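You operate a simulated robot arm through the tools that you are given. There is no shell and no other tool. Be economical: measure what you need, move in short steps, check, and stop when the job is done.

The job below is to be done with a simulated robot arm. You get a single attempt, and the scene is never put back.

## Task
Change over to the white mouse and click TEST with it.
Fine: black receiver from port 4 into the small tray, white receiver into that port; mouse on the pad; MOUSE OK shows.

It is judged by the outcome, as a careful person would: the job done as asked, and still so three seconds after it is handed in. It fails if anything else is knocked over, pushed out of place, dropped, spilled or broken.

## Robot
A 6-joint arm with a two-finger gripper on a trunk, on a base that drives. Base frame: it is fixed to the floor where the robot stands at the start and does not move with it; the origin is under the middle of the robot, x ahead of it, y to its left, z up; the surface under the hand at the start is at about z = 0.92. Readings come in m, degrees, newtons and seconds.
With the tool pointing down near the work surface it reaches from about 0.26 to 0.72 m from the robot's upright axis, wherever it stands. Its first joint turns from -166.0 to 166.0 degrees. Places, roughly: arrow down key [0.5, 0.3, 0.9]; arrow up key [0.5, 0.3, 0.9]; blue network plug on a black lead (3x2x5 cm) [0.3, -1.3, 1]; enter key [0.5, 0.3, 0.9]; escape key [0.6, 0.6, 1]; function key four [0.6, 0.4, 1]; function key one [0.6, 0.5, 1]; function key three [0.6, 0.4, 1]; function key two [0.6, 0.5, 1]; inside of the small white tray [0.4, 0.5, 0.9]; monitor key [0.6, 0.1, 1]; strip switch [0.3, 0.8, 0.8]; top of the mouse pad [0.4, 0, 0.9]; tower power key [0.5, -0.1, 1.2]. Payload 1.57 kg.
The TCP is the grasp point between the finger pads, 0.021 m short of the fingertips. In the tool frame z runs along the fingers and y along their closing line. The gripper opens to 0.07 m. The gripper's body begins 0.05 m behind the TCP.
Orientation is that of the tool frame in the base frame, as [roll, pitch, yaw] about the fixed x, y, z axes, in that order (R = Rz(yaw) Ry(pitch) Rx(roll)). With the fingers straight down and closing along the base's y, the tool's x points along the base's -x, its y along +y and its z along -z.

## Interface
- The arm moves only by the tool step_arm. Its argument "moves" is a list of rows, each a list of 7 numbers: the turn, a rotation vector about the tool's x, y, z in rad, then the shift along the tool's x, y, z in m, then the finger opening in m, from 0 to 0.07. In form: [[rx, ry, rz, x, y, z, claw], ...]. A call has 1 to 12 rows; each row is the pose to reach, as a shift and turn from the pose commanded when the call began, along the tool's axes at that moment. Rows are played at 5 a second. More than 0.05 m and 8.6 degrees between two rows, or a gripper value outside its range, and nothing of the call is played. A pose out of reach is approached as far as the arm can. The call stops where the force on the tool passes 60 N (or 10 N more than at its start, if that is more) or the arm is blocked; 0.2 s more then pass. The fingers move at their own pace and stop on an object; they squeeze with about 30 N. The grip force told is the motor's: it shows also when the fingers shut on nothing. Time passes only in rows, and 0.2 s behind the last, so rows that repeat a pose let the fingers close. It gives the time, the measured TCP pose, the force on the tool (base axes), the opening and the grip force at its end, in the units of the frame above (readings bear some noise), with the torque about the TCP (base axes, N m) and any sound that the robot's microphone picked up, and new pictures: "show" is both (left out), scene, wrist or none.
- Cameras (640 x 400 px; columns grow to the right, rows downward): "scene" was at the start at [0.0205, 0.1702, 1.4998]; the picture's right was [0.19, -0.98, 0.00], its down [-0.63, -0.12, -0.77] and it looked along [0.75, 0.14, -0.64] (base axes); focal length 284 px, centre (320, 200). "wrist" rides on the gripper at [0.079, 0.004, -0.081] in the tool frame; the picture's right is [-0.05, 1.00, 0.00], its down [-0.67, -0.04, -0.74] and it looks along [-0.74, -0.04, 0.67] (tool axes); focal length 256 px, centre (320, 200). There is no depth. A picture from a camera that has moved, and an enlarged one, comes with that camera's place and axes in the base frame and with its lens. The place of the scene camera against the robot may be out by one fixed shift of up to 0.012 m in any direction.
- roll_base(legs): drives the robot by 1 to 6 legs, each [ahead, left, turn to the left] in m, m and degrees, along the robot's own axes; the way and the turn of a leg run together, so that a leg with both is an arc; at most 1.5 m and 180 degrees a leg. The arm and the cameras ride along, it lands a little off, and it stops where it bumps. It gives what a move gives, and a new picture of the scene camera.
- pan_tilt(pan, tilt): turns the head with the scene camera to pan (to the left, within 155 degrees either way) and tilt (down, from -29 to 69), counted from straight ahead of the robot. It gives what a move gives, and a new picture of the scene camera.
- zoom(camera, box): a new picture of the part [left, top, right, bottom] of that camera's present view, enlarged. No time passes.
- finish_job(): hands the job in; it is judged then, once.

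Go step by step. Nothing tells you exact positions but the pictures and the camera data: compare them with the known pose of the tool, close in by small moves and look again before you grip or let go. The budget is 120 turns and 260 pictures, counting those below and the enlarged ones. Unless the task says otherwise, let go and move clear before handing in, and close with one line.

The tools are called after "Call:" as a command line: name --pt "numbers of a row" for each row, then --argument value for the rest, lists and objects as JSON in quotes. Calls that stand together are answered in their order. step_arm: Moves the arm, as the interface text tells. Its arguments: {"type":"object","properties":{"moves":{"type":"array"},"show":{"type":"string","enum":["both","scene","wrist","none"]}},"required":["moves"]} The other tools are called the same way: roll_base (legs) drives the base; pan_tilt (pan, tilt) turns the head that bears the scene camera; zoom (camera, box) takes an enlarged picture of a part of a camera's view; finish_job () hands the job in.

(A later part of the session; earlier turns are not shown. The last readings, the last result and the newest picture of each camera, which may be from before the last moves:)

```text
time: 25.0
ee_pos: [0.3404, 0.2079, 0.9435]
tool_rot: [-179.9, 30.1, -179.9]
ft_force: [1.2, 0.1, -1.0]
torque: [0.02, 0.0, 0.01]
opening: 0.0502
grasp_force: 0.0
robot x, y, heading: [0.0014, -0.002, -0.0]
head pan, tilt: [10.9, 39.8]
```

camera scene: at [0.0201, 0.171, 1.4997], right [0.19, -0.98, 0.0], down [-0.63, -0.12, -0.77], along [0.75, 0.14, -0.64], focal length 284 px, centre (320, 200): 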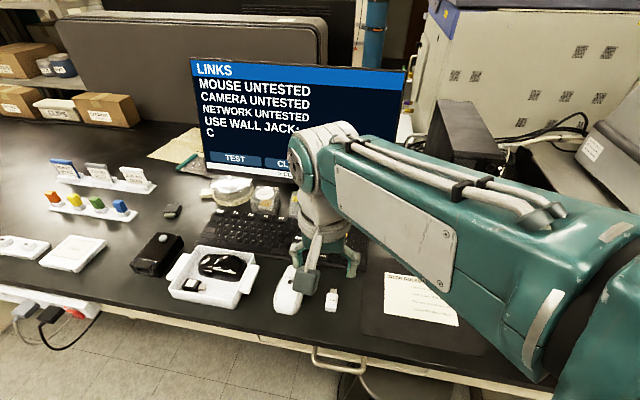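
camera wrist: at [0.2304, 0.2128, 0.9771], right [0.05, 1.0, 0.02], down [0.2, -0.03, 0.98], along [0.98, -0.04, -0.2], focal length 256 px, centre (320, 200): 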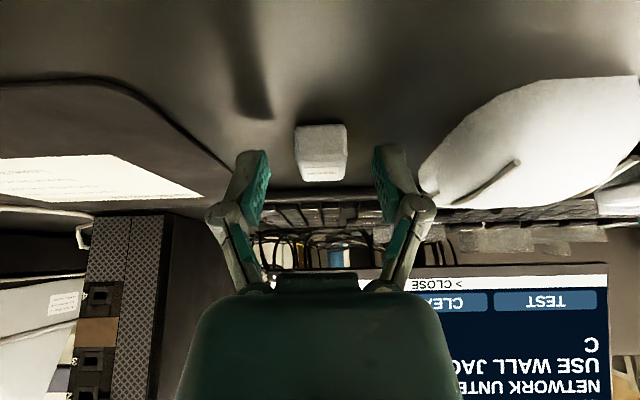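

The tips are just above the desk with no contact. I'll close on the receiver.

Call:
step_arm --pt "0 0 0 0 0 0 0.03" --pt "0 0 0 0 0 0 0.01" --pt "0 0 0 0 0 0 0.01" --pt "0 0 0 0 0 0 0.01" --show "wrist"

Call:
zoom --camera "wrist" --box '[240, 80, 400, 240]'

```text
time: 26.0
ee_pos: [0.3385, 0.2075, 0.9444]
tool_rot: [-179.9, 30.1, -180.0]
ft_force: [1.3, 0.3, 1.8]
torque: [0.0, -0.05, 0.01]
opening: 0.023
grasp_force: 30.3
robot x, y, heading: [-0.0018, -0.0028, -0.2]
head pan, tilt: [10.9, 39.8]
camera wrist: at [0.2297, 0.2126, 0.9746], right [0.05, 1.0, 0.02], down [0.2, -0.03, 0.98], along [0.98, -0.04, -0.2], focal length 256 px, centre (320, 200)
```

wrist: 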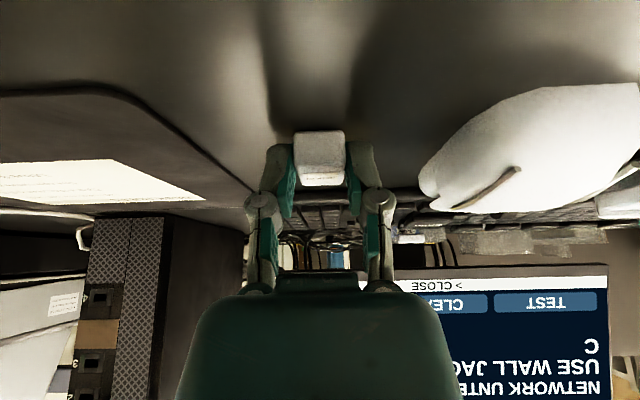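

```text
2.50 times, centred on (320, 160) of wrist
camera zoom: at [0.2297, 0.2126, 0.9746], right [0.05, 1.0, 0.02], down [0.2, -0.03, 0.98], along [0.98, -0.04, -0.2], focal length 640 px, centre (320, 300)
```

zoom: 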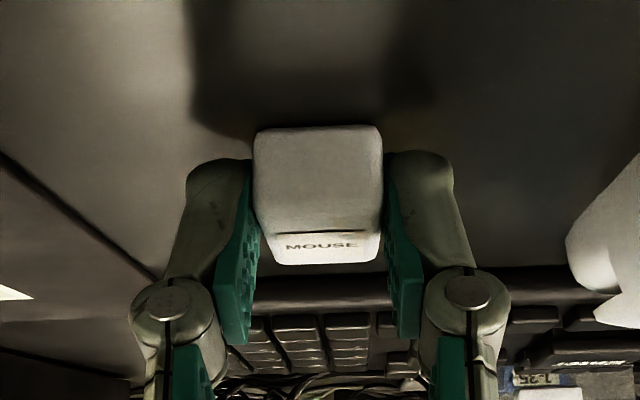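

The white receiver is gripped. I'll lift it and carry it to about 5 cm in front of port 4.

Call:
step_arm --pt "0 0 0 -0.0125 0 -0.0217 0.01" --pt "0 0 0 -0.025 0 -0.0433 0.01" --pt "0 0 0 -0.0379 -0.0387 -0.0428 0.01" --pt "0 0 0 -0.0508 -0.0774 -0.0423 0.01" --pt "0 0 0 -0.0637 -0.1161 -0.0418 0.01" --pt "0 0 0 -0.0766 -0.1548 -0.0412 0.01" --pt "0 0 0 -0.0895 -0.1935 -0.0407 0.01" --pt "0 0 0 -0.1024 -0.2322 -0.0402 0.01" --pt "0 0 0 -0.1153 -0.271 -0.0397 0.01" --pt "0 0 0 -0.1153 -0.271 -0.0397 0.01"

Call:
zoom --camera "wrist" --box '[270, 130, 380, 240]'

Call:
zoom --camera "scene" --box '[420, 190, 520, 260]'

```text
time: 28.2
ee_pos: [0.419, -0.0629, 1.0374]
tool_rot: [-179.9, 30.0, 180.0]
ft_force: [-0.3, -0.3, 0.1]
torque: [0.0, 0.01, -0.02]
opening: 0.0231
grasp_force: 30.0
robot x, y, heading: [-0.0022, 0.0, 0.0]
head pan, tilt: [10.9, 39.8]
camera scene: at [0.0203, 0.1699, 1.4998], right [0.19, -0.98, 0.0], down [-0.63, -0.12, -0.77], along [0.75, 0.14, -0.64], focal length 284 px, centre (320, 200)
camera wrist: at [0.3088, -0.057, 1.0664], right [0.05, 1.0, 0.03], down [0.2, -0.03, 0.98], along [0.98, -0.04, -0.2], focal length 256 px, centre (320, 200)
```

scene: 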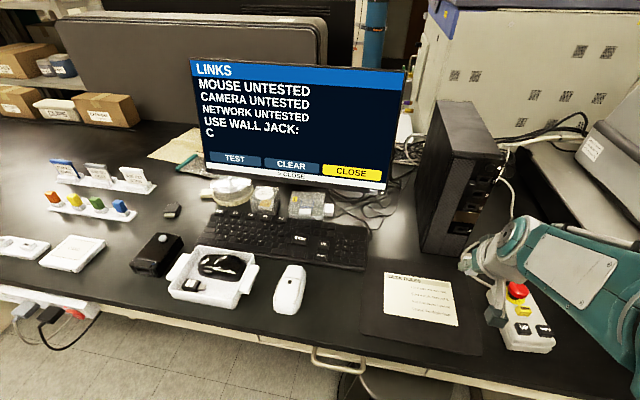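
wrist: 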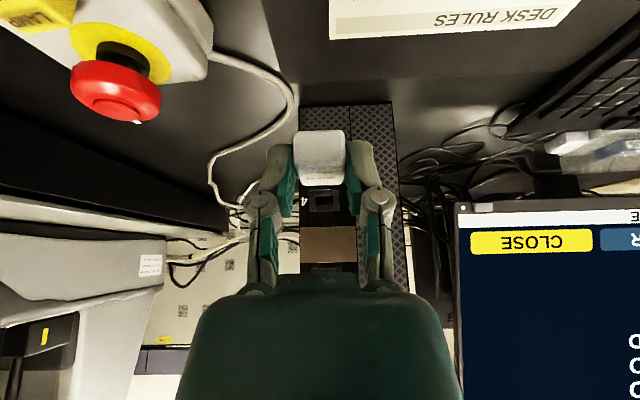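

```text
3.64 times, centred on (325, 185) of wrist
camera zoom: at [0.3088, -0.057, 1.0664], right [0.05, 1.0, 0.03], down [0.2, -0.03, 0.98], along [0.98, -0.04, -0.2], focal length 931 px, centre (302, 254)
```

zoom: 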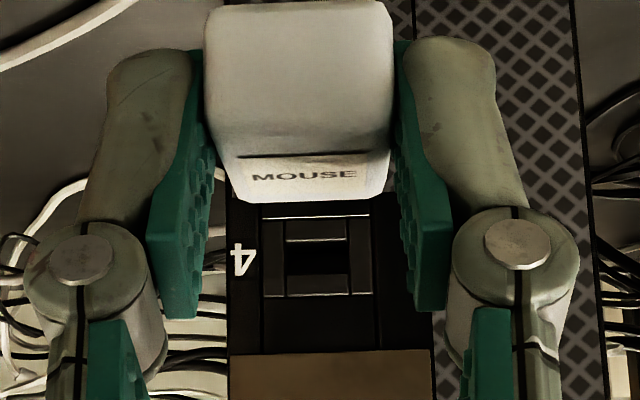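

```text
5.71 times, centred on (470, 225) of scene
camera zoom: at [0.0203, 0.1699, 1.4998], right [0.19, -0.98, 0.0], down [-0.63, -0.12, -0.77], along [0.75, 0.14, -0.64], focal length 1625 px, centre (-537, 57)
```

zoom: 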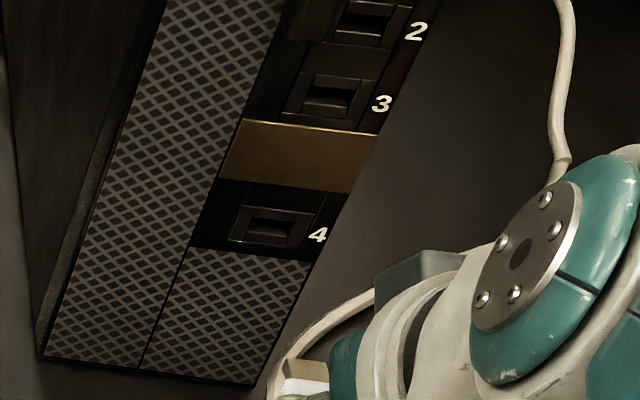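

Comparing with the black one in hand, the white receiver sits about 8.5 mm lower in the grip. I need to shift about 2 mm towards -y and 2.5 mm down while advancing to just short of the port.

Call:
step_arm --pt "0 0 0 -0.0232 -0.0023 0.0148 0.01" --pt "0 0 0 -0.0464 -0.0023 0.0297 0.01" --pt "0 0 0 -0.0464 -0.0023 0.0297 0.01"

Call:
zoom --camera "wrist" --box '[270, 130, 380, 240]'

Call:
zoom --camera "scene" --box '[420, 190, 520, 260]'

```text
time: 29.0
ee_pos: [0.4748, -0.0628, 1.0331]
tool_rot: [-179.9, 30.0, -179.9]
ft_force: [0.6, 0.4, -0.3]
torque: [-0.02, 0.02, -0.01]
opening: 0.023
grasp_force: 29.8
robot x, y, heading: [-0.0031, 0.0007, -0.1]
head pan, tilt: [10.9, 39.8]
camera scene: at [0.0207, 0.17, 1.4998], right [0.19, -0.98, 0.0], down [-0.63, -0.12, -0.77], along [0.75, 0.14, -0.64], focal length 284 px, centre (320, 200)
camera wrist: at [0.3648, -0.0584, 1.0632], right [0.05, 1.0, 0.03], down [0.2, -0.03, 0.98], along [0.98, -0.04, -0.2], focal length 256 px, centre (320, 200)
```

scene: 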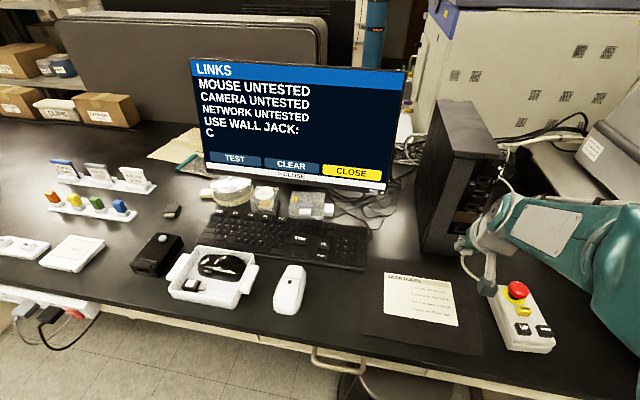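
wrist: 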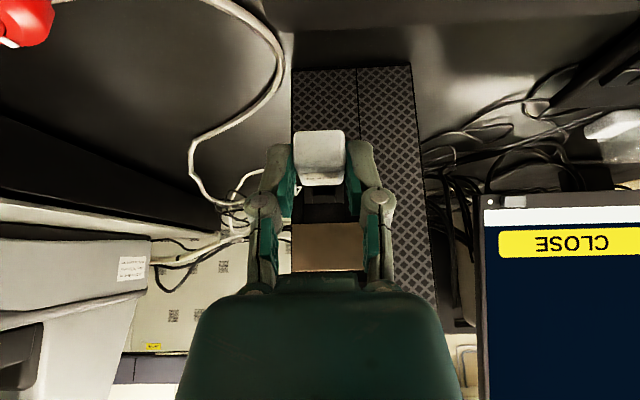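

```text
3.64 times, centred on (325, 185) of wrist
camera zoom: at [0.3648, -0.0584, 1.0632], right [0.05, 1.0, 0.03], down [0.2, -0.03, 0.98], along [0.98, -0.04, -0.2], focal length 931 px, centre (302, 254)
```

zoom: 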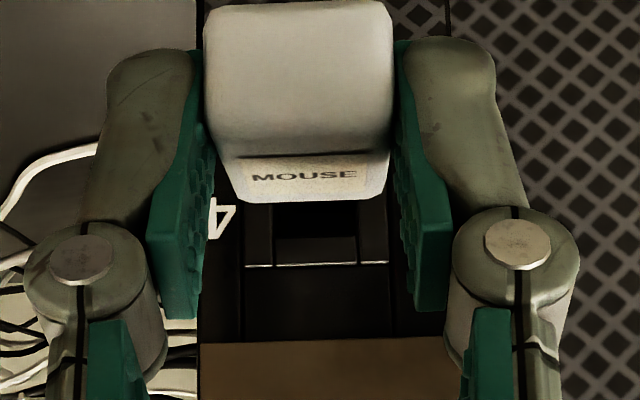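

```text
5.71 times, centred on (470, 225) of scene
camera zoom: at [0.0207, 0.17, 1.4998], right [0.19, -0.98, 0.0], down [-0.63, -0.12, -0.77], along [0.75, 0.14, -0.64], focal length 1625 px, centre (-537, 57)
```

zoom: 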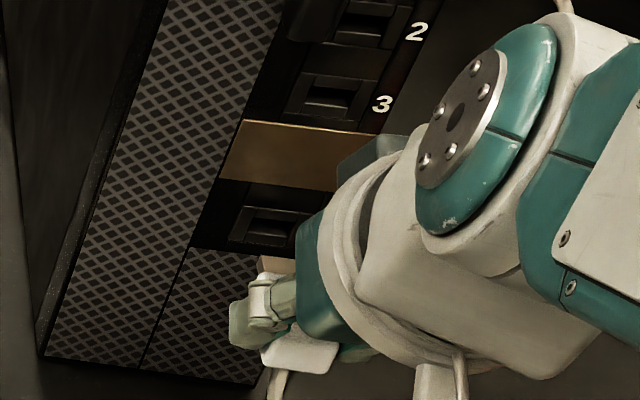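

The alignment is now within about 1 mm. I'll advance gently into the port and check the force.

Call:
step_arm --pt "0 0 0 -0.0043 -0.0007 0.0025 0.01" --pt "0 0 0 -0.0087 -0.0007 0.005 0.01" --pt "0 0 0 -0.013 -0.0007 0.0075 0.01" --pt "0 0 0 -0.0156 -0.0007 0.009 0.01"

Call:
zoom --camera "wrist" --box '[270, 130, 380, 240]'

Call:
zoom --camera "scene" --box '[420, 190, 520, 260]'

```text
time: 30.0
ee_pos: [0.4932, -0.0659, 1.0349]
tool_rot: [-179.9, 30.0, -179.8]
ft_force: [-2.1, 0.4, -1.1]
torque: [-0.01, 0.02, 0.0]
opening: 0.0229
grasp_force: 29.8
robot x, y, heading: [0.0026, 0.0039, -0.2]
head pan, tilt: [10.9, 39.8]
camera scene: at [0.0207, 0.1701, 1.4998], right [0.19, -0.98, 0.0], down [-0.63, -0.12, -0.77], along [0.75, 0.14, -0.64], focal length 284 px, centre (320, 200)
camera wrist: at [0.3827, -0.0611, 1.0645], right [0.05, 1.0, 0.02], down [0.2, -0.03, 0.98], along [0.98, -0.04, -0.21], focal length 256 px, centre (320, 200)
```

scene: 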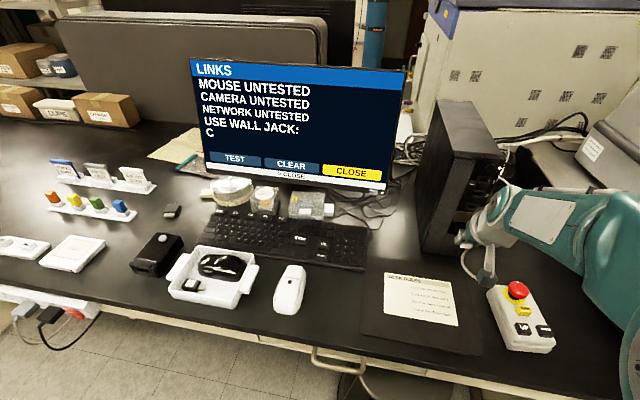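
wrist: 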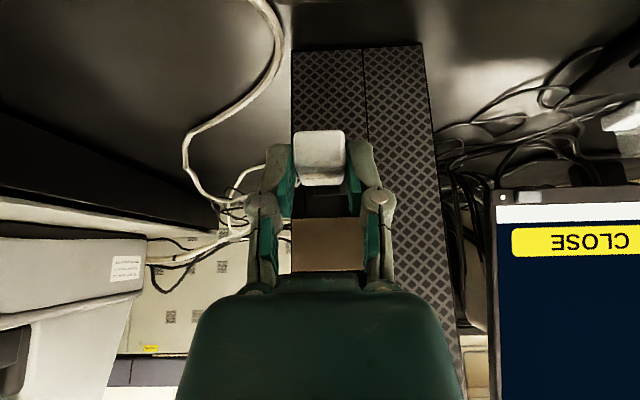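

```text
3.64 times, centred on (325, 185) of wrist
camera zoom: at [0.3827, -0.0611, 1.0645], right [0.05, 1.0, 0.02], down [0.2, -0.03, 0.98], along [0.98, -0.04, -0.21], focal length 931 px, centre (302, 254)
```

zoom: 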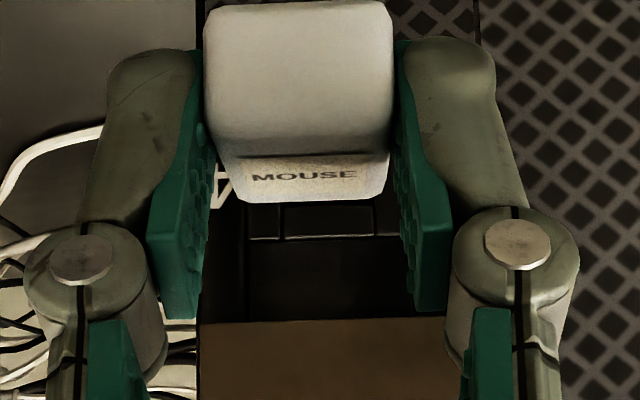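

```text
5.71 times, centred on (470, 225) of scene
camera zoom: at [0.0207, 0.1701, 1.4998], right [0.19, -0.98, 0.0], down [-0.63, -0.12, -0.77], along [0.75, 0.14, -0.64], focal length 1625 px, centre (-537, 57)
```

zoom: 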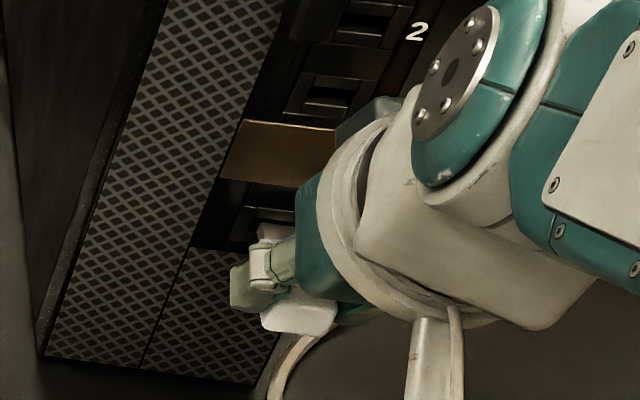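

There's no contact force yet. I'll zoom closer to check the lateral alignment before pushing further.

Call:
zoom --camera "wrist" --box '[285, 165, 365, 215]'

```text
8.00 times, centred on (325, 190) of wrist
camera zoom: at [0.3827, -0.0611, 1.0645], right [0.05, 1.0, 0.02], down [0.2, -0.03, 0.98], along [0.98, -0.04, -0.21], focal length 2048 px, centre (280, 280)
```

zoom: 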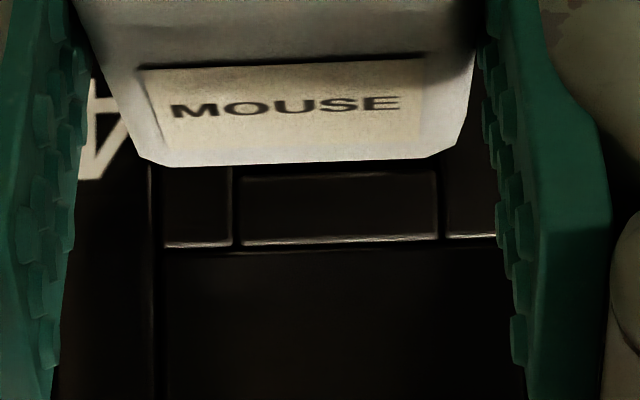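

The slot centre is about 2 mm towards +y of the receiver. I'll shift by that much and re-check.

Call:
step_arm --pt "0 0 0 0.0017 0.0022 -0.001 0.01" --pt "0 0 0 0.0017 0.0022 -0.001 0.01" --show "none"

Call:
zoom --camera "wrist" --box '[285, 165, 365, 215]'

```text
time: 30.6
ee_pos: [0.4914, -0.0644, 1.0349]
tool_rot: [-179.8, 30.0, -179.9]
ft_force: [-0.6, 0.0, 0.1]
torque: [-0.02, 0.04, -0.03]
opening: 0.023
grasp_force: 30.6
robot x, y, heading: [0.0001, 0.0029, 0.3]
head pan, tilt: [10.9, 39.8]
```

```text
8.00 times, centred on (325, 190) of wrist
camera zoom: at [0.381, -0.0592, 1.0647], right [0.05, 1.0, 0.03], down [0.2, -0.03, 0.98], along [0.98, -0.04, -0.2], focal length 2048 px, centre (280, 280)
```

zoom: 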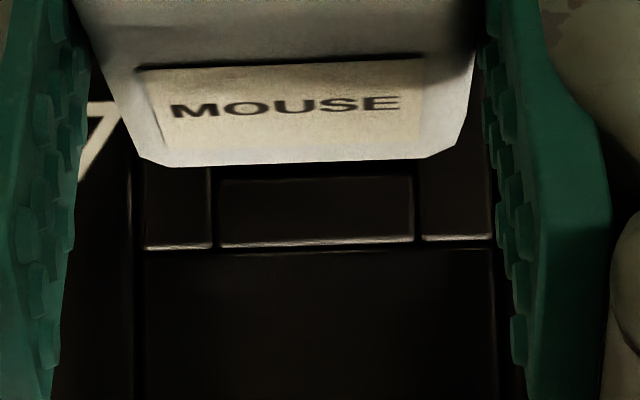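

Lateral alignment is good now; I still need about 1.4 mm lower. I'll apply that and push in.

Call:
step_arm --pt "0 0 0 0.0007 0.0004 0.0012 0.01" --pt "0 0 0 -0.0036 0.0004 0.0037 0.01" --pt "0 0 0 -0.0062 0.0004 0.0052 0.01" --pt "0 0 0 -0.0088 0.0004 0.0067 0.01" --show "none"

Call:
zoom --camera "wrist" --box '[285, 165, 365, 215]'

```text
time: 31.6
ee_pos: [0.5026, -0.0635, 1.0337]
tool_rot: [-179.9, 30.3, 180.0]
ft_force: [-5.1, -0.7, 17.2]
torque: [-0.02, -0.66, -0.07]
opening: 0.0231
grasp_force: 30.0
robot x, y, heading: [-0.0001, 0.0018, 0.2]
head pan, tilt: [10.9, 39.8]
```

```text
8.00 times, centred on (325, 190) of wrist
camera zoom: at [0.392, -0.0587, 1.0639], right [0.05, 1.0, 0.02], down [0.2, -0.03, 0.98], along [0.98, -0.04, -0.2], focal length 2048 px, centre (280, 280)
```

zoom: 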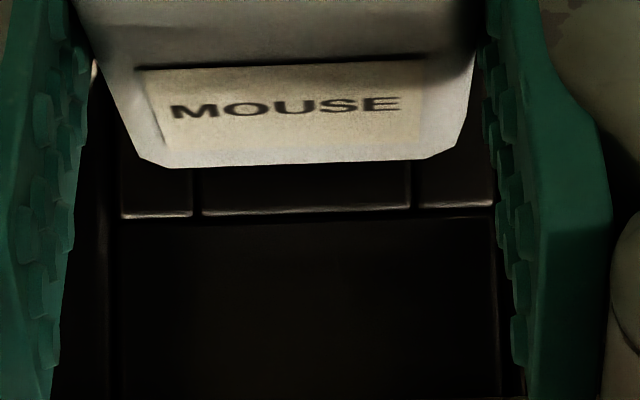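

The connector is entering, but there's 17 N upward, so the hand is slightly low. I'll raise it about 1.2 mm and keep pushing.

Call:
step_arm --pt "0 0 0 -0.0006 0 -0.001 0.01" --pt "0 0 0 -0.0032 0 0.0005 0.01" --pt "0 0 0 -0.0032 0 0.0005 0.01" --show "none"

Call:
zoom --camera "wrist" --box '[285, 165, 365, 215]'

```text
time: 32.4
ee_pos: [0.5043, -0.0643, 1.0341]
tool_rot: [-179.8, 30.1, -179.9]
ft_force: [2.0, 1.6, 12.2]
torque: [0.06, -0.35, 0.03]
opening: 0.0226
grasp_force: 30.1
robot x, y, heading: [0.0015, -0.0027, 0.2]
head pan, tilt: [10.9, 39.8]
```

```text
8.00 times, centred on (325, 190) of wrist
camera zoom: at [0.3952, -0.0588, 1.0644], right [0.05, 1.0, 0.02], down [0.2, -0.03, 0.98], along [0.98, -0.04, -0.2], focal length 2048 px, centre (280, 280)
```

zoom: 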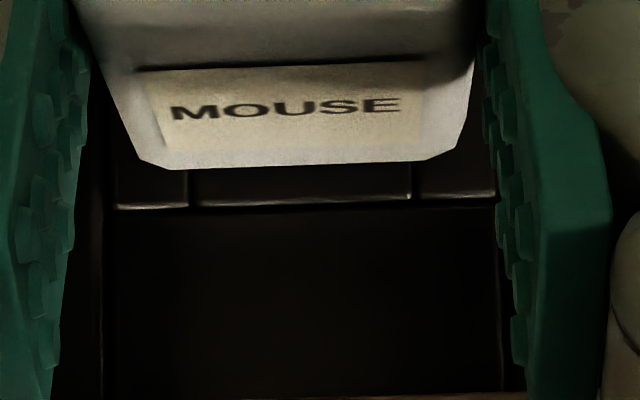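

Call:
step_arm --pt "0 0 0 -0.002 0 0.0003 0.01" --pt "0 0 0 -0.0046 0 0.0018 0.01" --pt "0 0 0 -0.0072 0 0.0033 0.01" --pt "0 0 0 -0.0072 0 0.0033 0.01"

Call:
zoom --camera "wrist" --box '[285, 165, 365, 215]'

Call:
zoom --camera "scene" --box '[420, 190, 520, 260]'

```text
time: 33.4
ee_pos: [0.5112, -0.0642, 1.0318]
tool_rot: [-179.9, 29.7, -180.0]
ft_force: [-25.6, 2.0, -2.4]
torque: [0.03, 0.47, 0.02]
opening: 0.023
grasp_force: 29.6
robot x, y, heading: [-0.0038, -0.0029, 0.1]
head pan, tilt: [10.9, 39.8]
camera scene: at [0.0187, 0.1703, 1.4998], right [0.19, -0.98, 0.0], down [-0.63, -0.12, -0.77], along [0.76, 0.14, -0.64], focal length 284 px, centre (320, 200)
camera wrist: at [0.4006, -0.0589, 1.0633], right [0.05, 1.0, 0.03], down [0.21, -0.03, 0.98], along [0.98, -0.04, -0.21], focal length 256 px, centre (320, 200)
```

scene: 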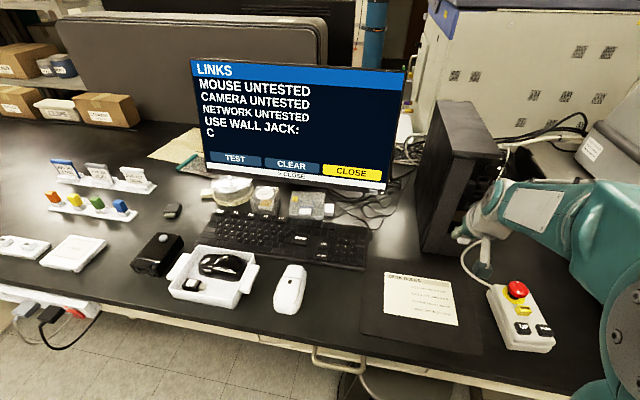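
wrist: 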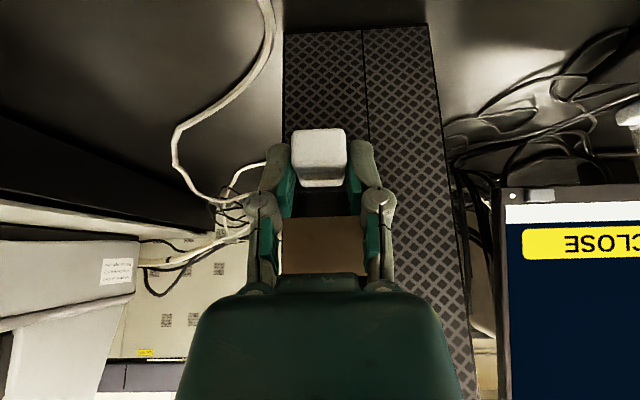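

```text
8.00 times, centred on (325, 190) of wrist
camera zoom: at [0.4006, -0.0589, 1.0633], right [0.05, 1.0, 0.03], down [0.21, -0.03, 0.98], along [0.98, -0.04, -0.21], focal length 2048 px, centre (280, 280)
```

zoom: 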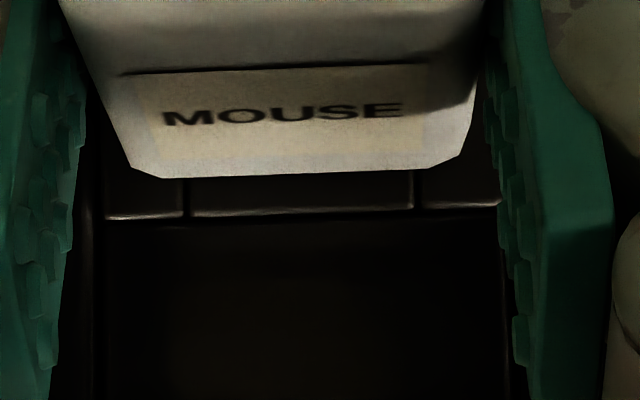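

```text
5.71 times, centred on (470, 225) of scene
camera zoom: at [0.0187, 0.1703, 1.4998], right [0.19, -0.98, 0.0], down [-0.63, -0.12, -0.77], along [0.76, 0.14, -0.64], focal length 1625 px, centre (-537, 57)
```

zoom: 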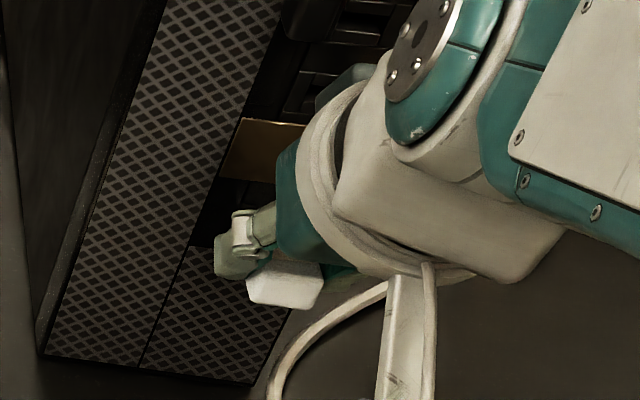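

The receiver's front is now at about x=0.533, the same as the black one, with 25 N of stop force, so it looks seated. I'll relax the push slightly, open and retreat to check.

Call:
step_arm --pt "0 0 0 0.0017 0 -0.001 0.01" --pt "0 0 0 0.0017 0 -0.001 0.03" --pt "0 0 0 0.0017 0 -0.001 0.05" --pt "0 0 0 0.0017 0 -0.001 0.06" --pt "0 0 0 0.035 0 -0.02 0.06" --pt "0 0 0 0.0693 0 -0.04 0.06" --pt "0 0 0 0.104 0 -0.06 0.06"

Call:
zoom --camera "wrist" --box '[270, 110, 380, 220]'

Call:
zoom --camera "scene" --box '[420, 190, 520, 260]'

```text
time: 35.0
ee_pos: [0.3898, -0.063, 1.0337]
tool_rot: [-179.8, 30.1, -179.9]
ft_force: [0.3, 0.1, 0.5]
torque: [0.01, 0.0, -0.05]
opening: 0.06
grasp_force: 0.1
robot x, y, heading: [-0.0015, 0.0002, -0.0]
head pan, tilt: [10.9, 39.8]
camera scene: at [0.02, 0.1704, 1.4998], right [0.19, -0.98, 0.0], down [-0.63, -0.12, -0.77], along [0.75, 0.14, -0.64], focal length 284 px, centre (320, 200)
camera wrist: at [0.2814, -0.0578, 1.0631], right [0.05, 1.0, 0.02], down [0.2, -0.03, 0.98], along [0.98, -0.04, -0.2], focal length 256 px, centre (320, 200)
```

scene: 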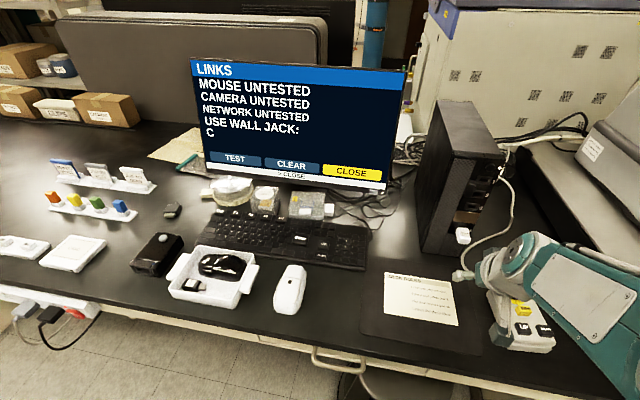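
wrist: 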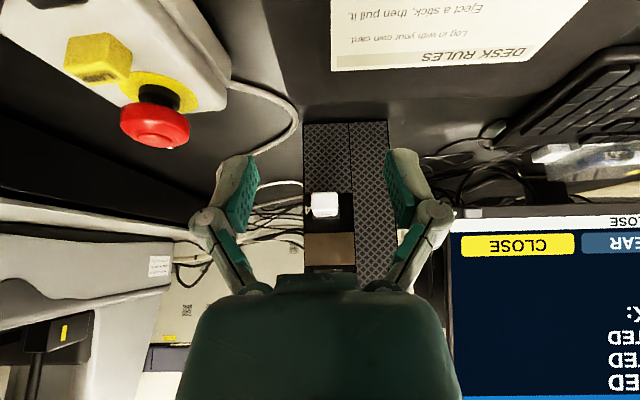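

```text
3.64 times, centred on (325, 165) of wrist
camera zoom: at [0.2814, -0.0578, 1.0631], right [0.05, 1.0, 0.02], down [0.2, -0.03, 0.98], along [0.98, -0.04, -0.2], focal length 931 px, centre (302, 327)
```

zoom: 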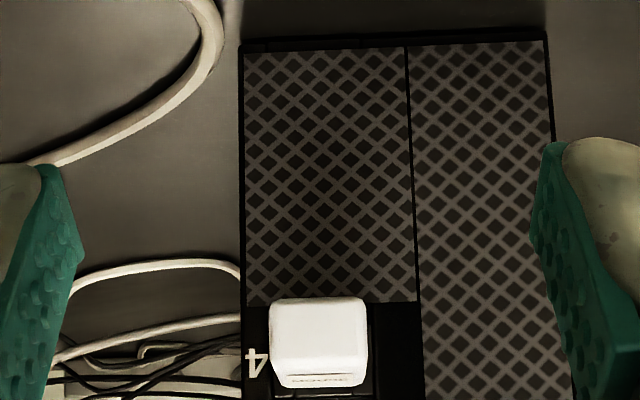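

```text
5.71 times, centred on (470, 225) of scene
camera zoom: at [0.02, 0.1704, 1.4998], right [0.19, -0.98, 0.0], down [-0.63, -0.12, -0.77], along [0.75, 0.14, -0.64], focal length 1625 px, centre (-537, 57)
```

zoom: 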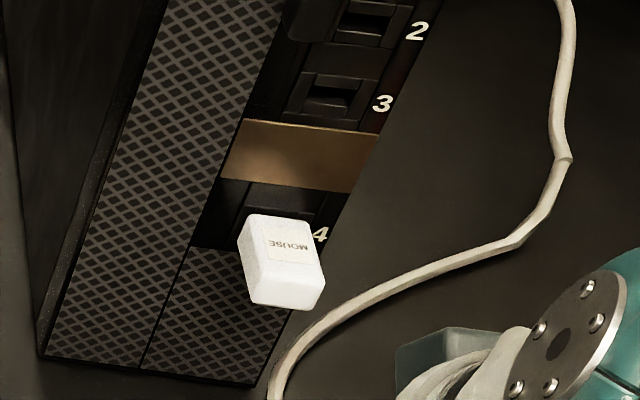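

The white receiver sits exactly as the black one did. Next is the white mouse; I'll go over it with the hand tilted back for an overhead look.

Call:
step_arm --pt "0 0.08 0 -0.003 0.03 -0.0085 0.07" --pt "0 0.16 0 -0.006 0.06 -0.017 0.07" --pt "0 0.24 0 -0.009 0.091 -0.0255 0.07" --pt "0 0.32 0 -0.012 0.121 -0.034 0.07" --pt "0 0.4 0 -0.015 0.151 -0.0425 0.07" --pt "0 0.48 0 -0.018 0.181 -0.051 0.07" --pt "0 0.56 0 -0.021 0.212 -0.0595 0.07" --pt "0 0.64 0 -0.024 0.242 -0.068 0.07" --pt "0 0.72 0 -0.027 0.272 -0.0765 0.07" --pt "0 0.8 0 -0.03 0.302 -0.085 0.07" --pt "0 0.88 0 -0.033 0.333 -0.0935 0.07" --pt "0 0.96 0 -0.0357 0.363 -0.1018 0.07" --show "wrist"

Call:
zoom --camera "wrist" --box '[240, 30, 400, 190]'

```text
time: 37.6
ee_pos: [0.3712, 0.3004, 1.1393]
tool_rot: [-179.7, -25.0, 180.0]
ft_force: [0.4, 0.4, -0.6]
torque: [-0.01, 0.0, -0.02]
opening: 0.0701
grasp_force: 0.0
robot x, y, heading: [-0.0, -0.0028, 0.1]
head pan, tilt: [10.9, 39.8]
camera wrist: at [0.3341, 0.3059, 1.2456], right [0.05, 1.0, -0.03], down [0.92, -0.03, 0.39], along [0.39, -0.04, -0.92], focal length 256 px, centre (320, 200)
```

wrist: 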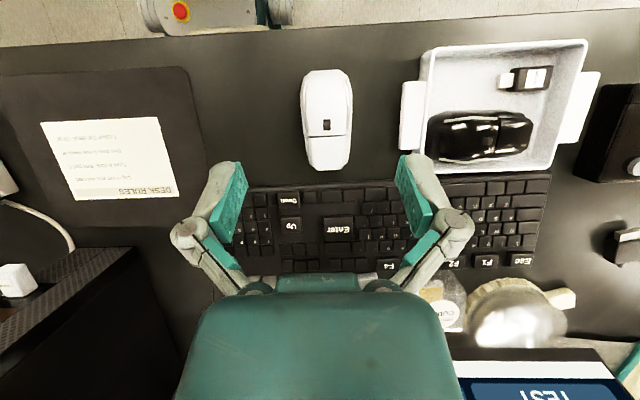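

```text
2.50 times, centred on (320, 110) of wrist
camera zoom: at [0.3341, 0.3059, 1.2456], right [0.05, 1.0, -0.03], down [0.92, -0.03, 0.39], along [0.39, -0.04, -0.92], focal length 640 px, centre (320, 425)
```

zoom: 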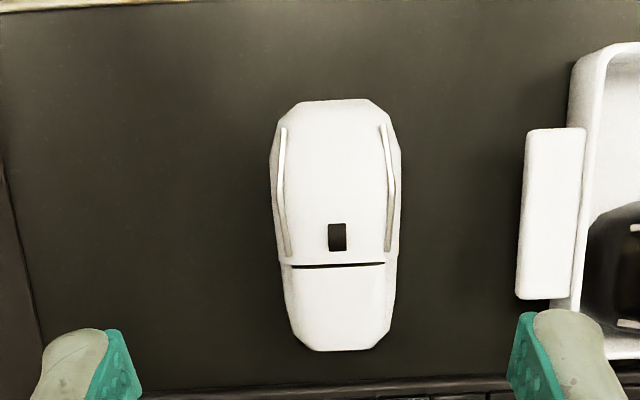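

The mouse is at about (0.369, 0.304), aligned with x, roughly 61 mm wide, with its click button in the front part at x≈0.382–0.425. I'll stand the tool upright and come down to a hover over it.

Call:
step_arm --pt "0 -0.109 0 -0.0127 0.0009 0.0325 0.07" --pt "0 -0.218 0 -0.0253 0.0018 0.065 0.07" --pt "0 -0.327 0 -0.038 0.0027 0.0974 0.07" --pt "0 -0.436 0 -0.0506 0.0035 0.1298 0.07" --pt "0 -0.436 0 -0.0506 0.0035 0.1298 0.07"

Call:
zoom --camera "wrist" --box '[200, 20, 440, 240]'

```text
time: 38.8
ee_pos: [0.3644, 0.3024, 1.0008]
tool_rot: [-179.9, 0.1, -180.0]
ft_force: [0.7, -0.8, 0.3]
torque: [0.04, 0.02, -0.03]
opening: 0.0703
grasp_force: 0.1
robot x, y, heading: [0.0011, 0.0002, 0.2]
head pan, tilt: [10.9, 39.8]
camera scene: at [0.0207, 0.172, 1.4996], right [0.19, -0.98, 0.0], down [-0.63, -0.12, -0.77], along [0.75, 0.14, -0.64], focal length 284 px, centre (320, 200)
camera wrist: at [0.2836, 0.3076, 1.0802], right [0.05, 1.0, 0.0], down [0.66, -0.03, 0.75], along [0.75, -0.04, -0.67], focal length 256 px, centre (320, 200)
```

scene: 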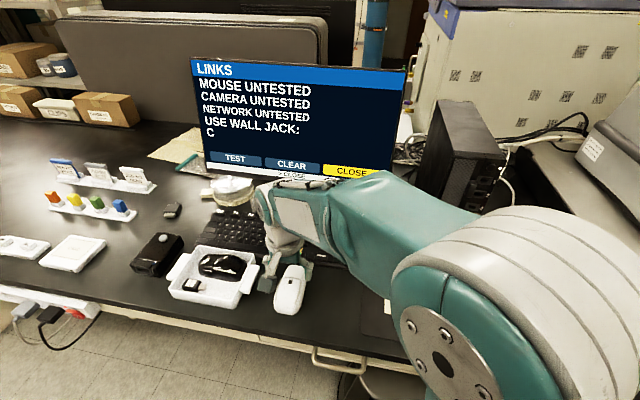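
wrist: 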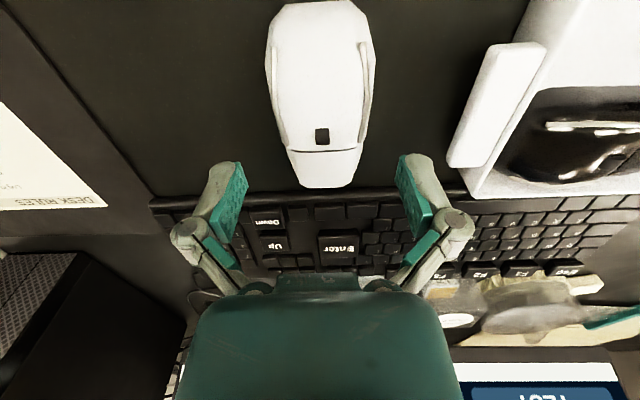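

```text
1.82 times, centred on (320, 130) of wrist
camera zoom: at [0.2836, 0.3076, 1.0802], right [0.05, 1.0, 0.0], down [0.66, -0.03, 0.75], along [0.75, -0.04, -0.67], focal length 465 px, centre (320, 327)
```

zoom: 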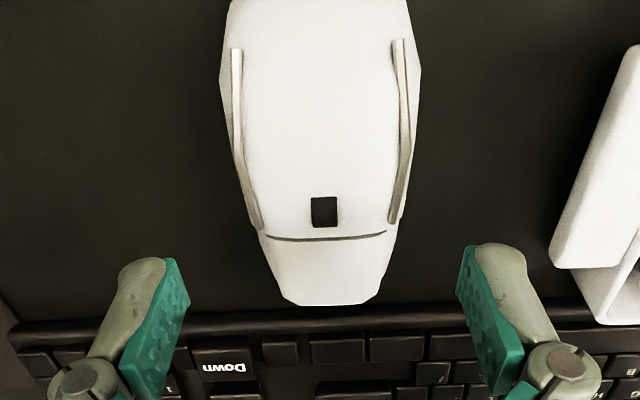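

The hand is centred to within 2 mm. I'll shift slightly and descend around the mouse.

Call:
step_arm --pt "0 0 0 0.001 0.0015 0.02 0.07" --pt "0 0 0 0.001 0.0015 0.04 0.07" --pt "0 0 0 0.001 0.0015 0.053 0.07" --pt "0 0 0 0.001 0.0015 0.053 0.07" --show "wrist"

Call:
zoom --camera "wrist" --box '[200, 20, 440, 240]'

```text
time: 39.8
ee_pos: [0.3627, 0.3033, 0.9485]
tool_rot: [-179.9, 0.0, -180.0]
ft_force: [-0.2, -0.1, 1.2]
torque: [0.0, -0.01, -0.03]
opening: 0.0699
grasp_force: 0.2
robot x, y, heading: [-0.0023, -0.0008, -0.0]
head pan, tilt: [10.9, 39.8]
camera wrist: at [0.2833, 0.3091, 1.0283], right [0.05, 1.0, 0.0], down [0.67, -0.03, 0.75], along [0.74, -0.04, -0.67], focal length 256 px, centre (320, 200)
```

wrist: 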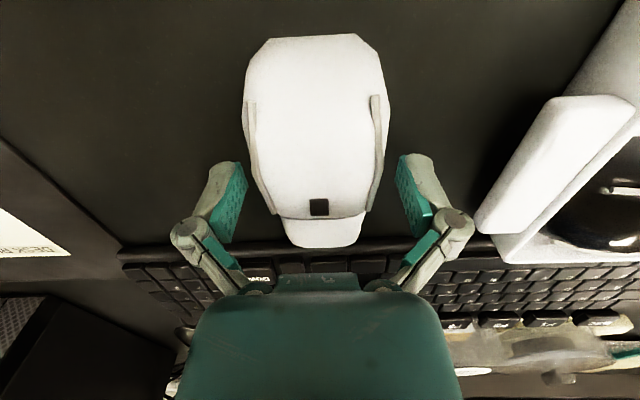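

```text
1.82 times, centred on (320, 130) of wrist
camera zoom: at [0.2833, 0.3091, 1.0283], right [0.05, 1.0, 0.0], down [0.67, -0.03, 0.75], along [0.74, -0.04, -0.67], focal length 465 px, centre (320, 327)
```

zoom: 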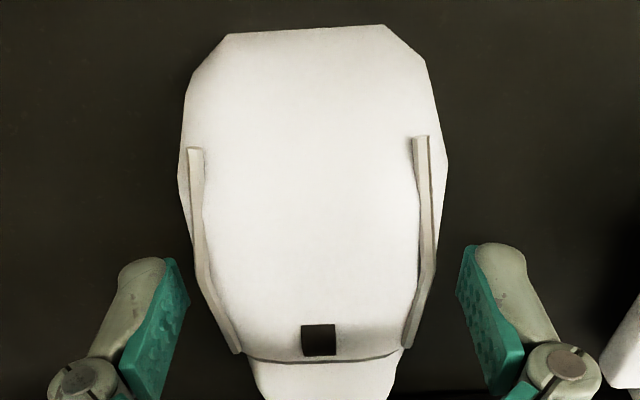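

The fingers straddle the mouse evenly. I'll close and lift a little.

Call:
step_arm --pt "0 0 0 0 0 0.001 0.06" --pt "0 0 0 0 0 0.001 0.045" --pt "0 0 0 0 0 0.001 0.045" --pt "0 0 0 0 0 0.001 0.045" --show "none"

Call:
step_arm --pt "0 0 0 0 0 -0.01 0.045" --pt "0 0 0 0 0 -0.03 0.045" --pt "0 0 0 0 0 -0.05 0.045" --pt "0 0 0 0 0 -0.05 0.045"

```text
time: 40.8
ee_pos: [0.3634, 0.3044, 0.9464]
tool_rot: [-179.9, 0.0, -179.9]
ft_force: [0.4, -1.6, 5.7]
torque: [-0.22, 0.02, -0.04]
opening: 0.0566
grasp_force: 30.1
robot x, y, heading: [-0.0019, -0.0024, 0.0]
head pan, tilt: [10.9, 39.8]
```

```text
time: 41.8
ee_pos: [0.3629, 0.3037, 0.9971]
tool_rot: [-179.9, 0.0, -180.0]
ft_force: [0.3, -0.7, -0.9]
torque: [0.01, -0.01, 0.0]
opening: 0.0566
grasp_force: 30.1
robot x, y, heading: [0.0028, 0.0019, -0.1]
head pan, tilt: [10.9, 39.8]
camera scene: at [0.0207, 0.172, 1.4996], right [0.19, -0.98, 0.0], down [-0.63, -0.12, -0.77], along [0.75, 0.14, -0.64], focal length 284 px, centre (320, 200)
camera wrist: at [0.2828, 0.3096, 1.0782], right [0.05, 1.0, 0.0], down [0.67, -0.03, 0.75], along [0.74, -0.04, -0.67], focal length 256 px, centre (320, 200)
```

scene: 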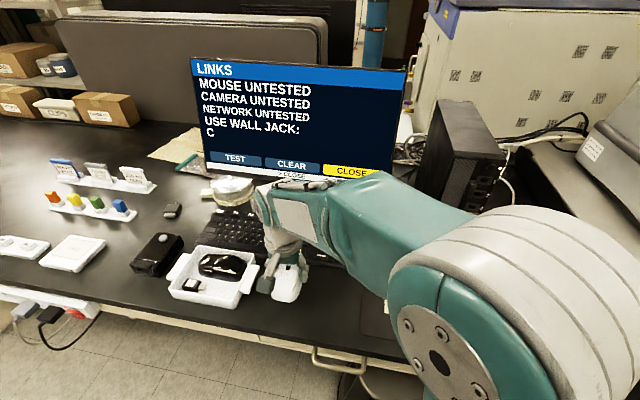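
wrist: 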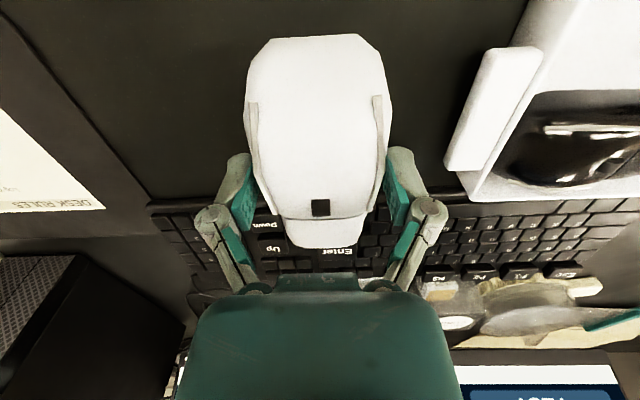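

The mouse is held. I'll carry it over to the pad, to about (0.40, 0.04).

Call:
step_arm --pt "0 0 0 0 -0.045 0 0.045" --pt "0 0 0 0 -0.09 0 0.045" --pt "0 0 0 0 -0.135 0 0.045" --pt "0 0 0 -0.006 -0.18 0 0.045" --pt "0 0 0 -0.018 -0.225 0 0.045" --pt "0 0 0 -0.032 -0.264 0 0.045" --pt "0 0 0 -0.032 -0.264 0.02 0.045" --pt "0 0 0 -0.032 -0.264 0.035 0.045" --pt "0 0 0 -0.032 -0.264 0.035 0.045"

```text
time: 43.8
ee_pos: [0.3946, 0.0408, 0.9622]
tool_rot: [-179.9, 0.0, -179.9]
ft_force: [0.5, -0.3, -0.4]
torque: [0.02, -0.02, -0.02]
opening: 0.0564
grasp_force: 29.8
robot x, y, heading: [-0.0043, -0.0002, -0.2]
head pan, tilt: [10.9, 39.8]
camera scene: at [0.0208, 0.1707, 1.4997], right [0.19, -0.98, 0.0], down [-0.63, -0.12, -0.77], along [0.75, 0.14, -0.64], focal length 284 px, centre (320, 200)
camera wrist: at [0.3147, 0.0448, 1.0426], right [0.05, 1.0, 0.0], down [0.67, -0.03, 0.75], along [0.74, -0.04, -0.67], focal length 256 px, centre (320, 200)
```

scene: 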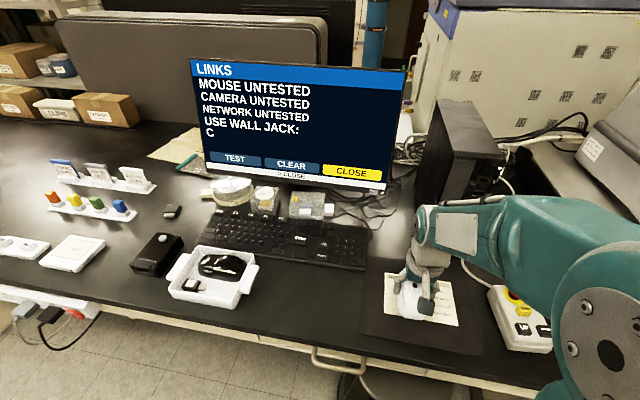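
wrist: 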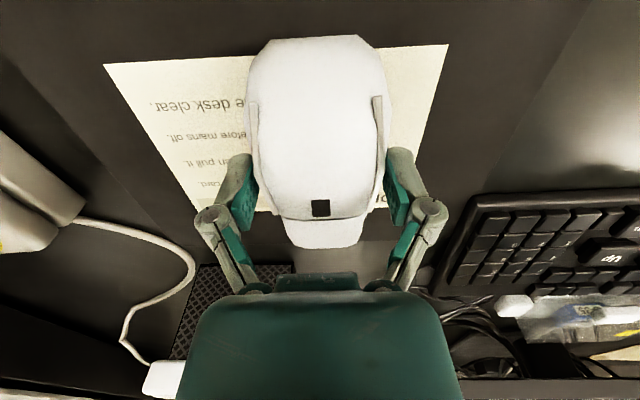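

The mouse is above the pad with clearance. I'll lower it gently until it touches.

Call:
step_arm --pt "0 0 0 0 0 0.004 0.045" --pt "0 0 0 0 0 0.008 0.045" --pt "0 0 0 0 0 0.011 0.045" --pt "0 0 0 0 0 0.011 0.045"

```text
time: 44.8
ee_pos: [0.3939, 0.0393, 0.9511]
tool_rot: [-179.7, 0.2, 180.0]
ft_force: [-0.9, -0.8, -1.2]
torque: [-0.02, -0.02, 0.0]
opening: 0.0566
grasp_force: 30.2
robot x, y, heading: [0.0016, 0.0005, 0.3]
head pan, tilt: [10.9, 39.8]
camera scene: at [0.0208, 0.1706, 1.4997], right [0.19, -0.98, 0.0], down [-0.63, -0.12, -0.77], along [0.75, 0.14, -0.64], focal length 284 px, centre (320, 200)
camera wrist: at [0.3145, 0.0454, 1.0316], right [0.05, 1.0, 0.0], down [0.67, -0.03, 0.75], along [0.74, -0.04, -0.67], focal length 256 px, centre (320, 200)
```

scene: 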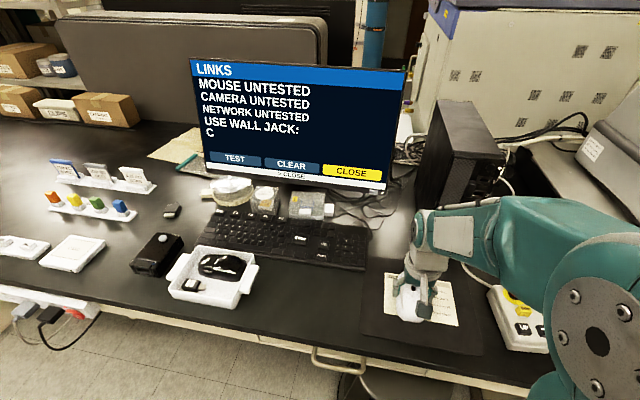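
wrist: 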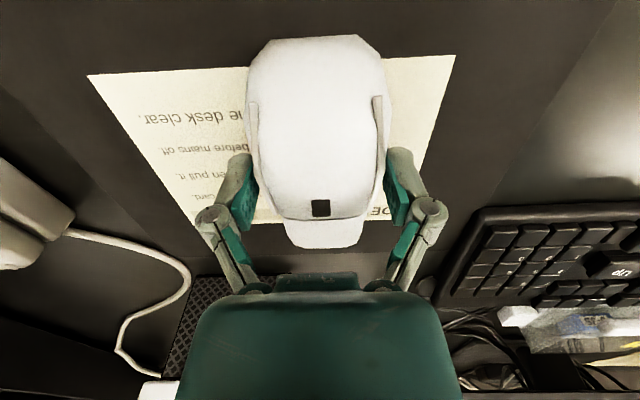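

Call:
step_arm --pt "0 0 0 0 0 0.0015 0.045" --pt "0 0 0 0 0 0.003 0.045" --pt "0 0 0 0 0 0.003 0.045" --show "scene"

```text
time: 45.6
ee_pos: [0.3955, 0.0396, 0.9503]
tool_rot: [-179.9, 0.3, -179.9]
ft_force: [-0.7, -0.7, 23.2]
torque: [-0.03, 0.11, -0.07]
opening: 0.0568
grasp_force: 29.8
robot x, y, heading: [0.0003, 0.0008, -0.2]
head pan, tilt: [10.9, 39.8]
camera scene: at [0.0195, 0.1703, 1.4999], right [0.19, -0.98, 0.0], down [-0.63, -0.12, -0.77], along [0.75, 0.14, -0.64], focal length 284 px, centre (320, 200)
```

scene: 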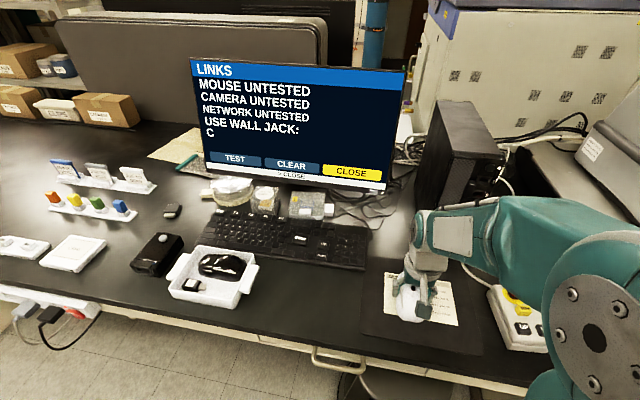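

The mouse touches the pad and the highlight is still on CLOSE. I'll ease the pressure and slide the mouse left a few centimetres to see whether the selection follows.

Call:
step_arm --pt "0 0 0 0 0 -0.002 0.045" --pt "0 0 0 0 0.01 -0.002 0.045" --pt "0 0 0 0 0.02 -0.002 0.045" --pt "0 0 0 0 0.03 -0.002 0.045" --pt "0 0 0 0 0.03 -0.002 0.045" --show "scene"

```text
time: 46.8
ee_pos: [0.3946, 0.0696, 0.9514]
tool_rot: [-179.9, 0.0, -179.9]
ft_force: [0.5, 0.7, 0.0]
torque: [0.02, -0.03, 0.0]
opening: 0.0565
grasp_force: 30.0
robot x, y, heading: [-0.0021, -0.0025, 0.1]
head pan, tilt: [10.9, 39.8]
camera scene: at [0.0208, 0.171, 1.4997], right [0.19, -0.98, 0.0], down [-0.63, -0.12, -0.77], along [0.75, 0.14, -0.64], focal length 284 px, centre (320, 200)
```

scene: 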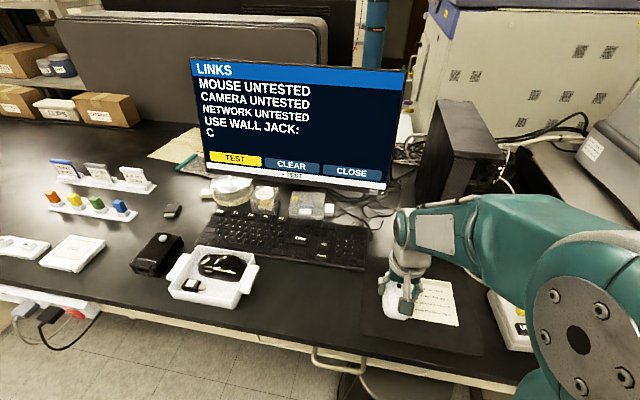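

Sliding left put the highlight on TEST, so the receiver is live. I'll set the mouse down fully, release it and rise.

Call:
step_arm --pt "0 0 0 0 0 0.001 0.045" --pt "0 0 0 0 0 0.001 0.057" --pt "0 0 0 0 0 0.001 0.064" --pt "0 0 0 0 0 0.001 0.07" --pt "0 0 0 0 0 0.001 0.07" --pt "0 0 0 0 0 -0.03 0.07" --pt "0 0 0 0.01 0 -0.07 0.07" --pt "0 0 0 0.03 0 -0.1 0.07"

Call:
zoom --camera "wrist" --box '[220, 20, 420, 200]'

```text
time: 48.6
ee_pos: [0.362, 0.0701, 1.0523]
tool_rot: [-179.9, -0.1, -179.9]
ft_force: [1.1, 0.4, -0.3]
torque: [0.02, 0.01, 0.01]
opening: 0.0699
grasp_force: 0.0
robot x, y, heading: [-0.0006, -0.0038, -0.2]
head pan, tilt: [10.9, 39.8]
camera scene: at [0.0204, 0.1704, 1.4998], right [0.19, -0.98, 0.0], down [-0.63, -0.12, -0.77], along [0.75, 0.14, -0.64], focal length 284 px, centre (320, 200)
camera wrist: at [0.2835, 0.075, 1.132], right [0.05, 1.0, 0.0], down [0.67, -0.03, 0.75], along [0.74, -0.04, -0.67], focal length 256 px, centre (320, 200)
```

scene: 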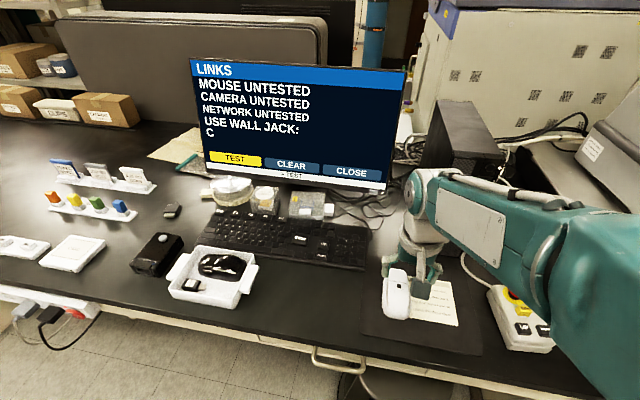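
wrist: 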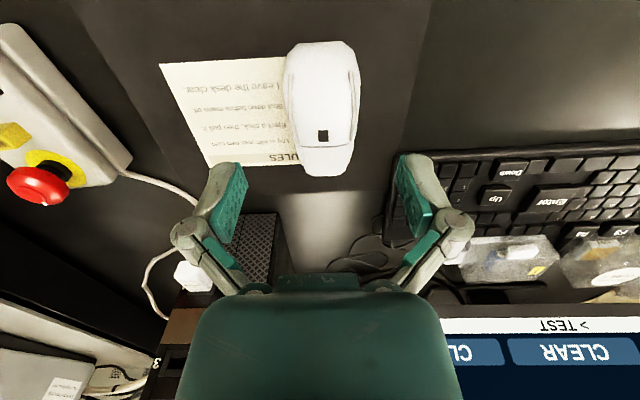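

```text
2.22 times, centred on (320, 110) of wrist
camera zoom: at [0.2835, 0.075, 1.132], right [0.05, 1.0, 0.0], down [0.67, -0.03, 0.75], along [0.74, -0.04, -0.67], focal length 569 px, centre (320, 400)
```

zoom: 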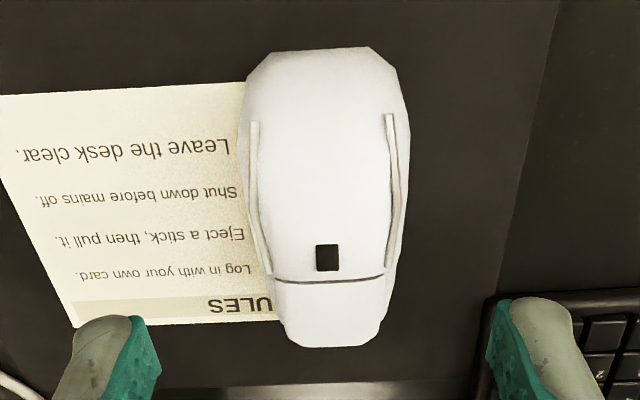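

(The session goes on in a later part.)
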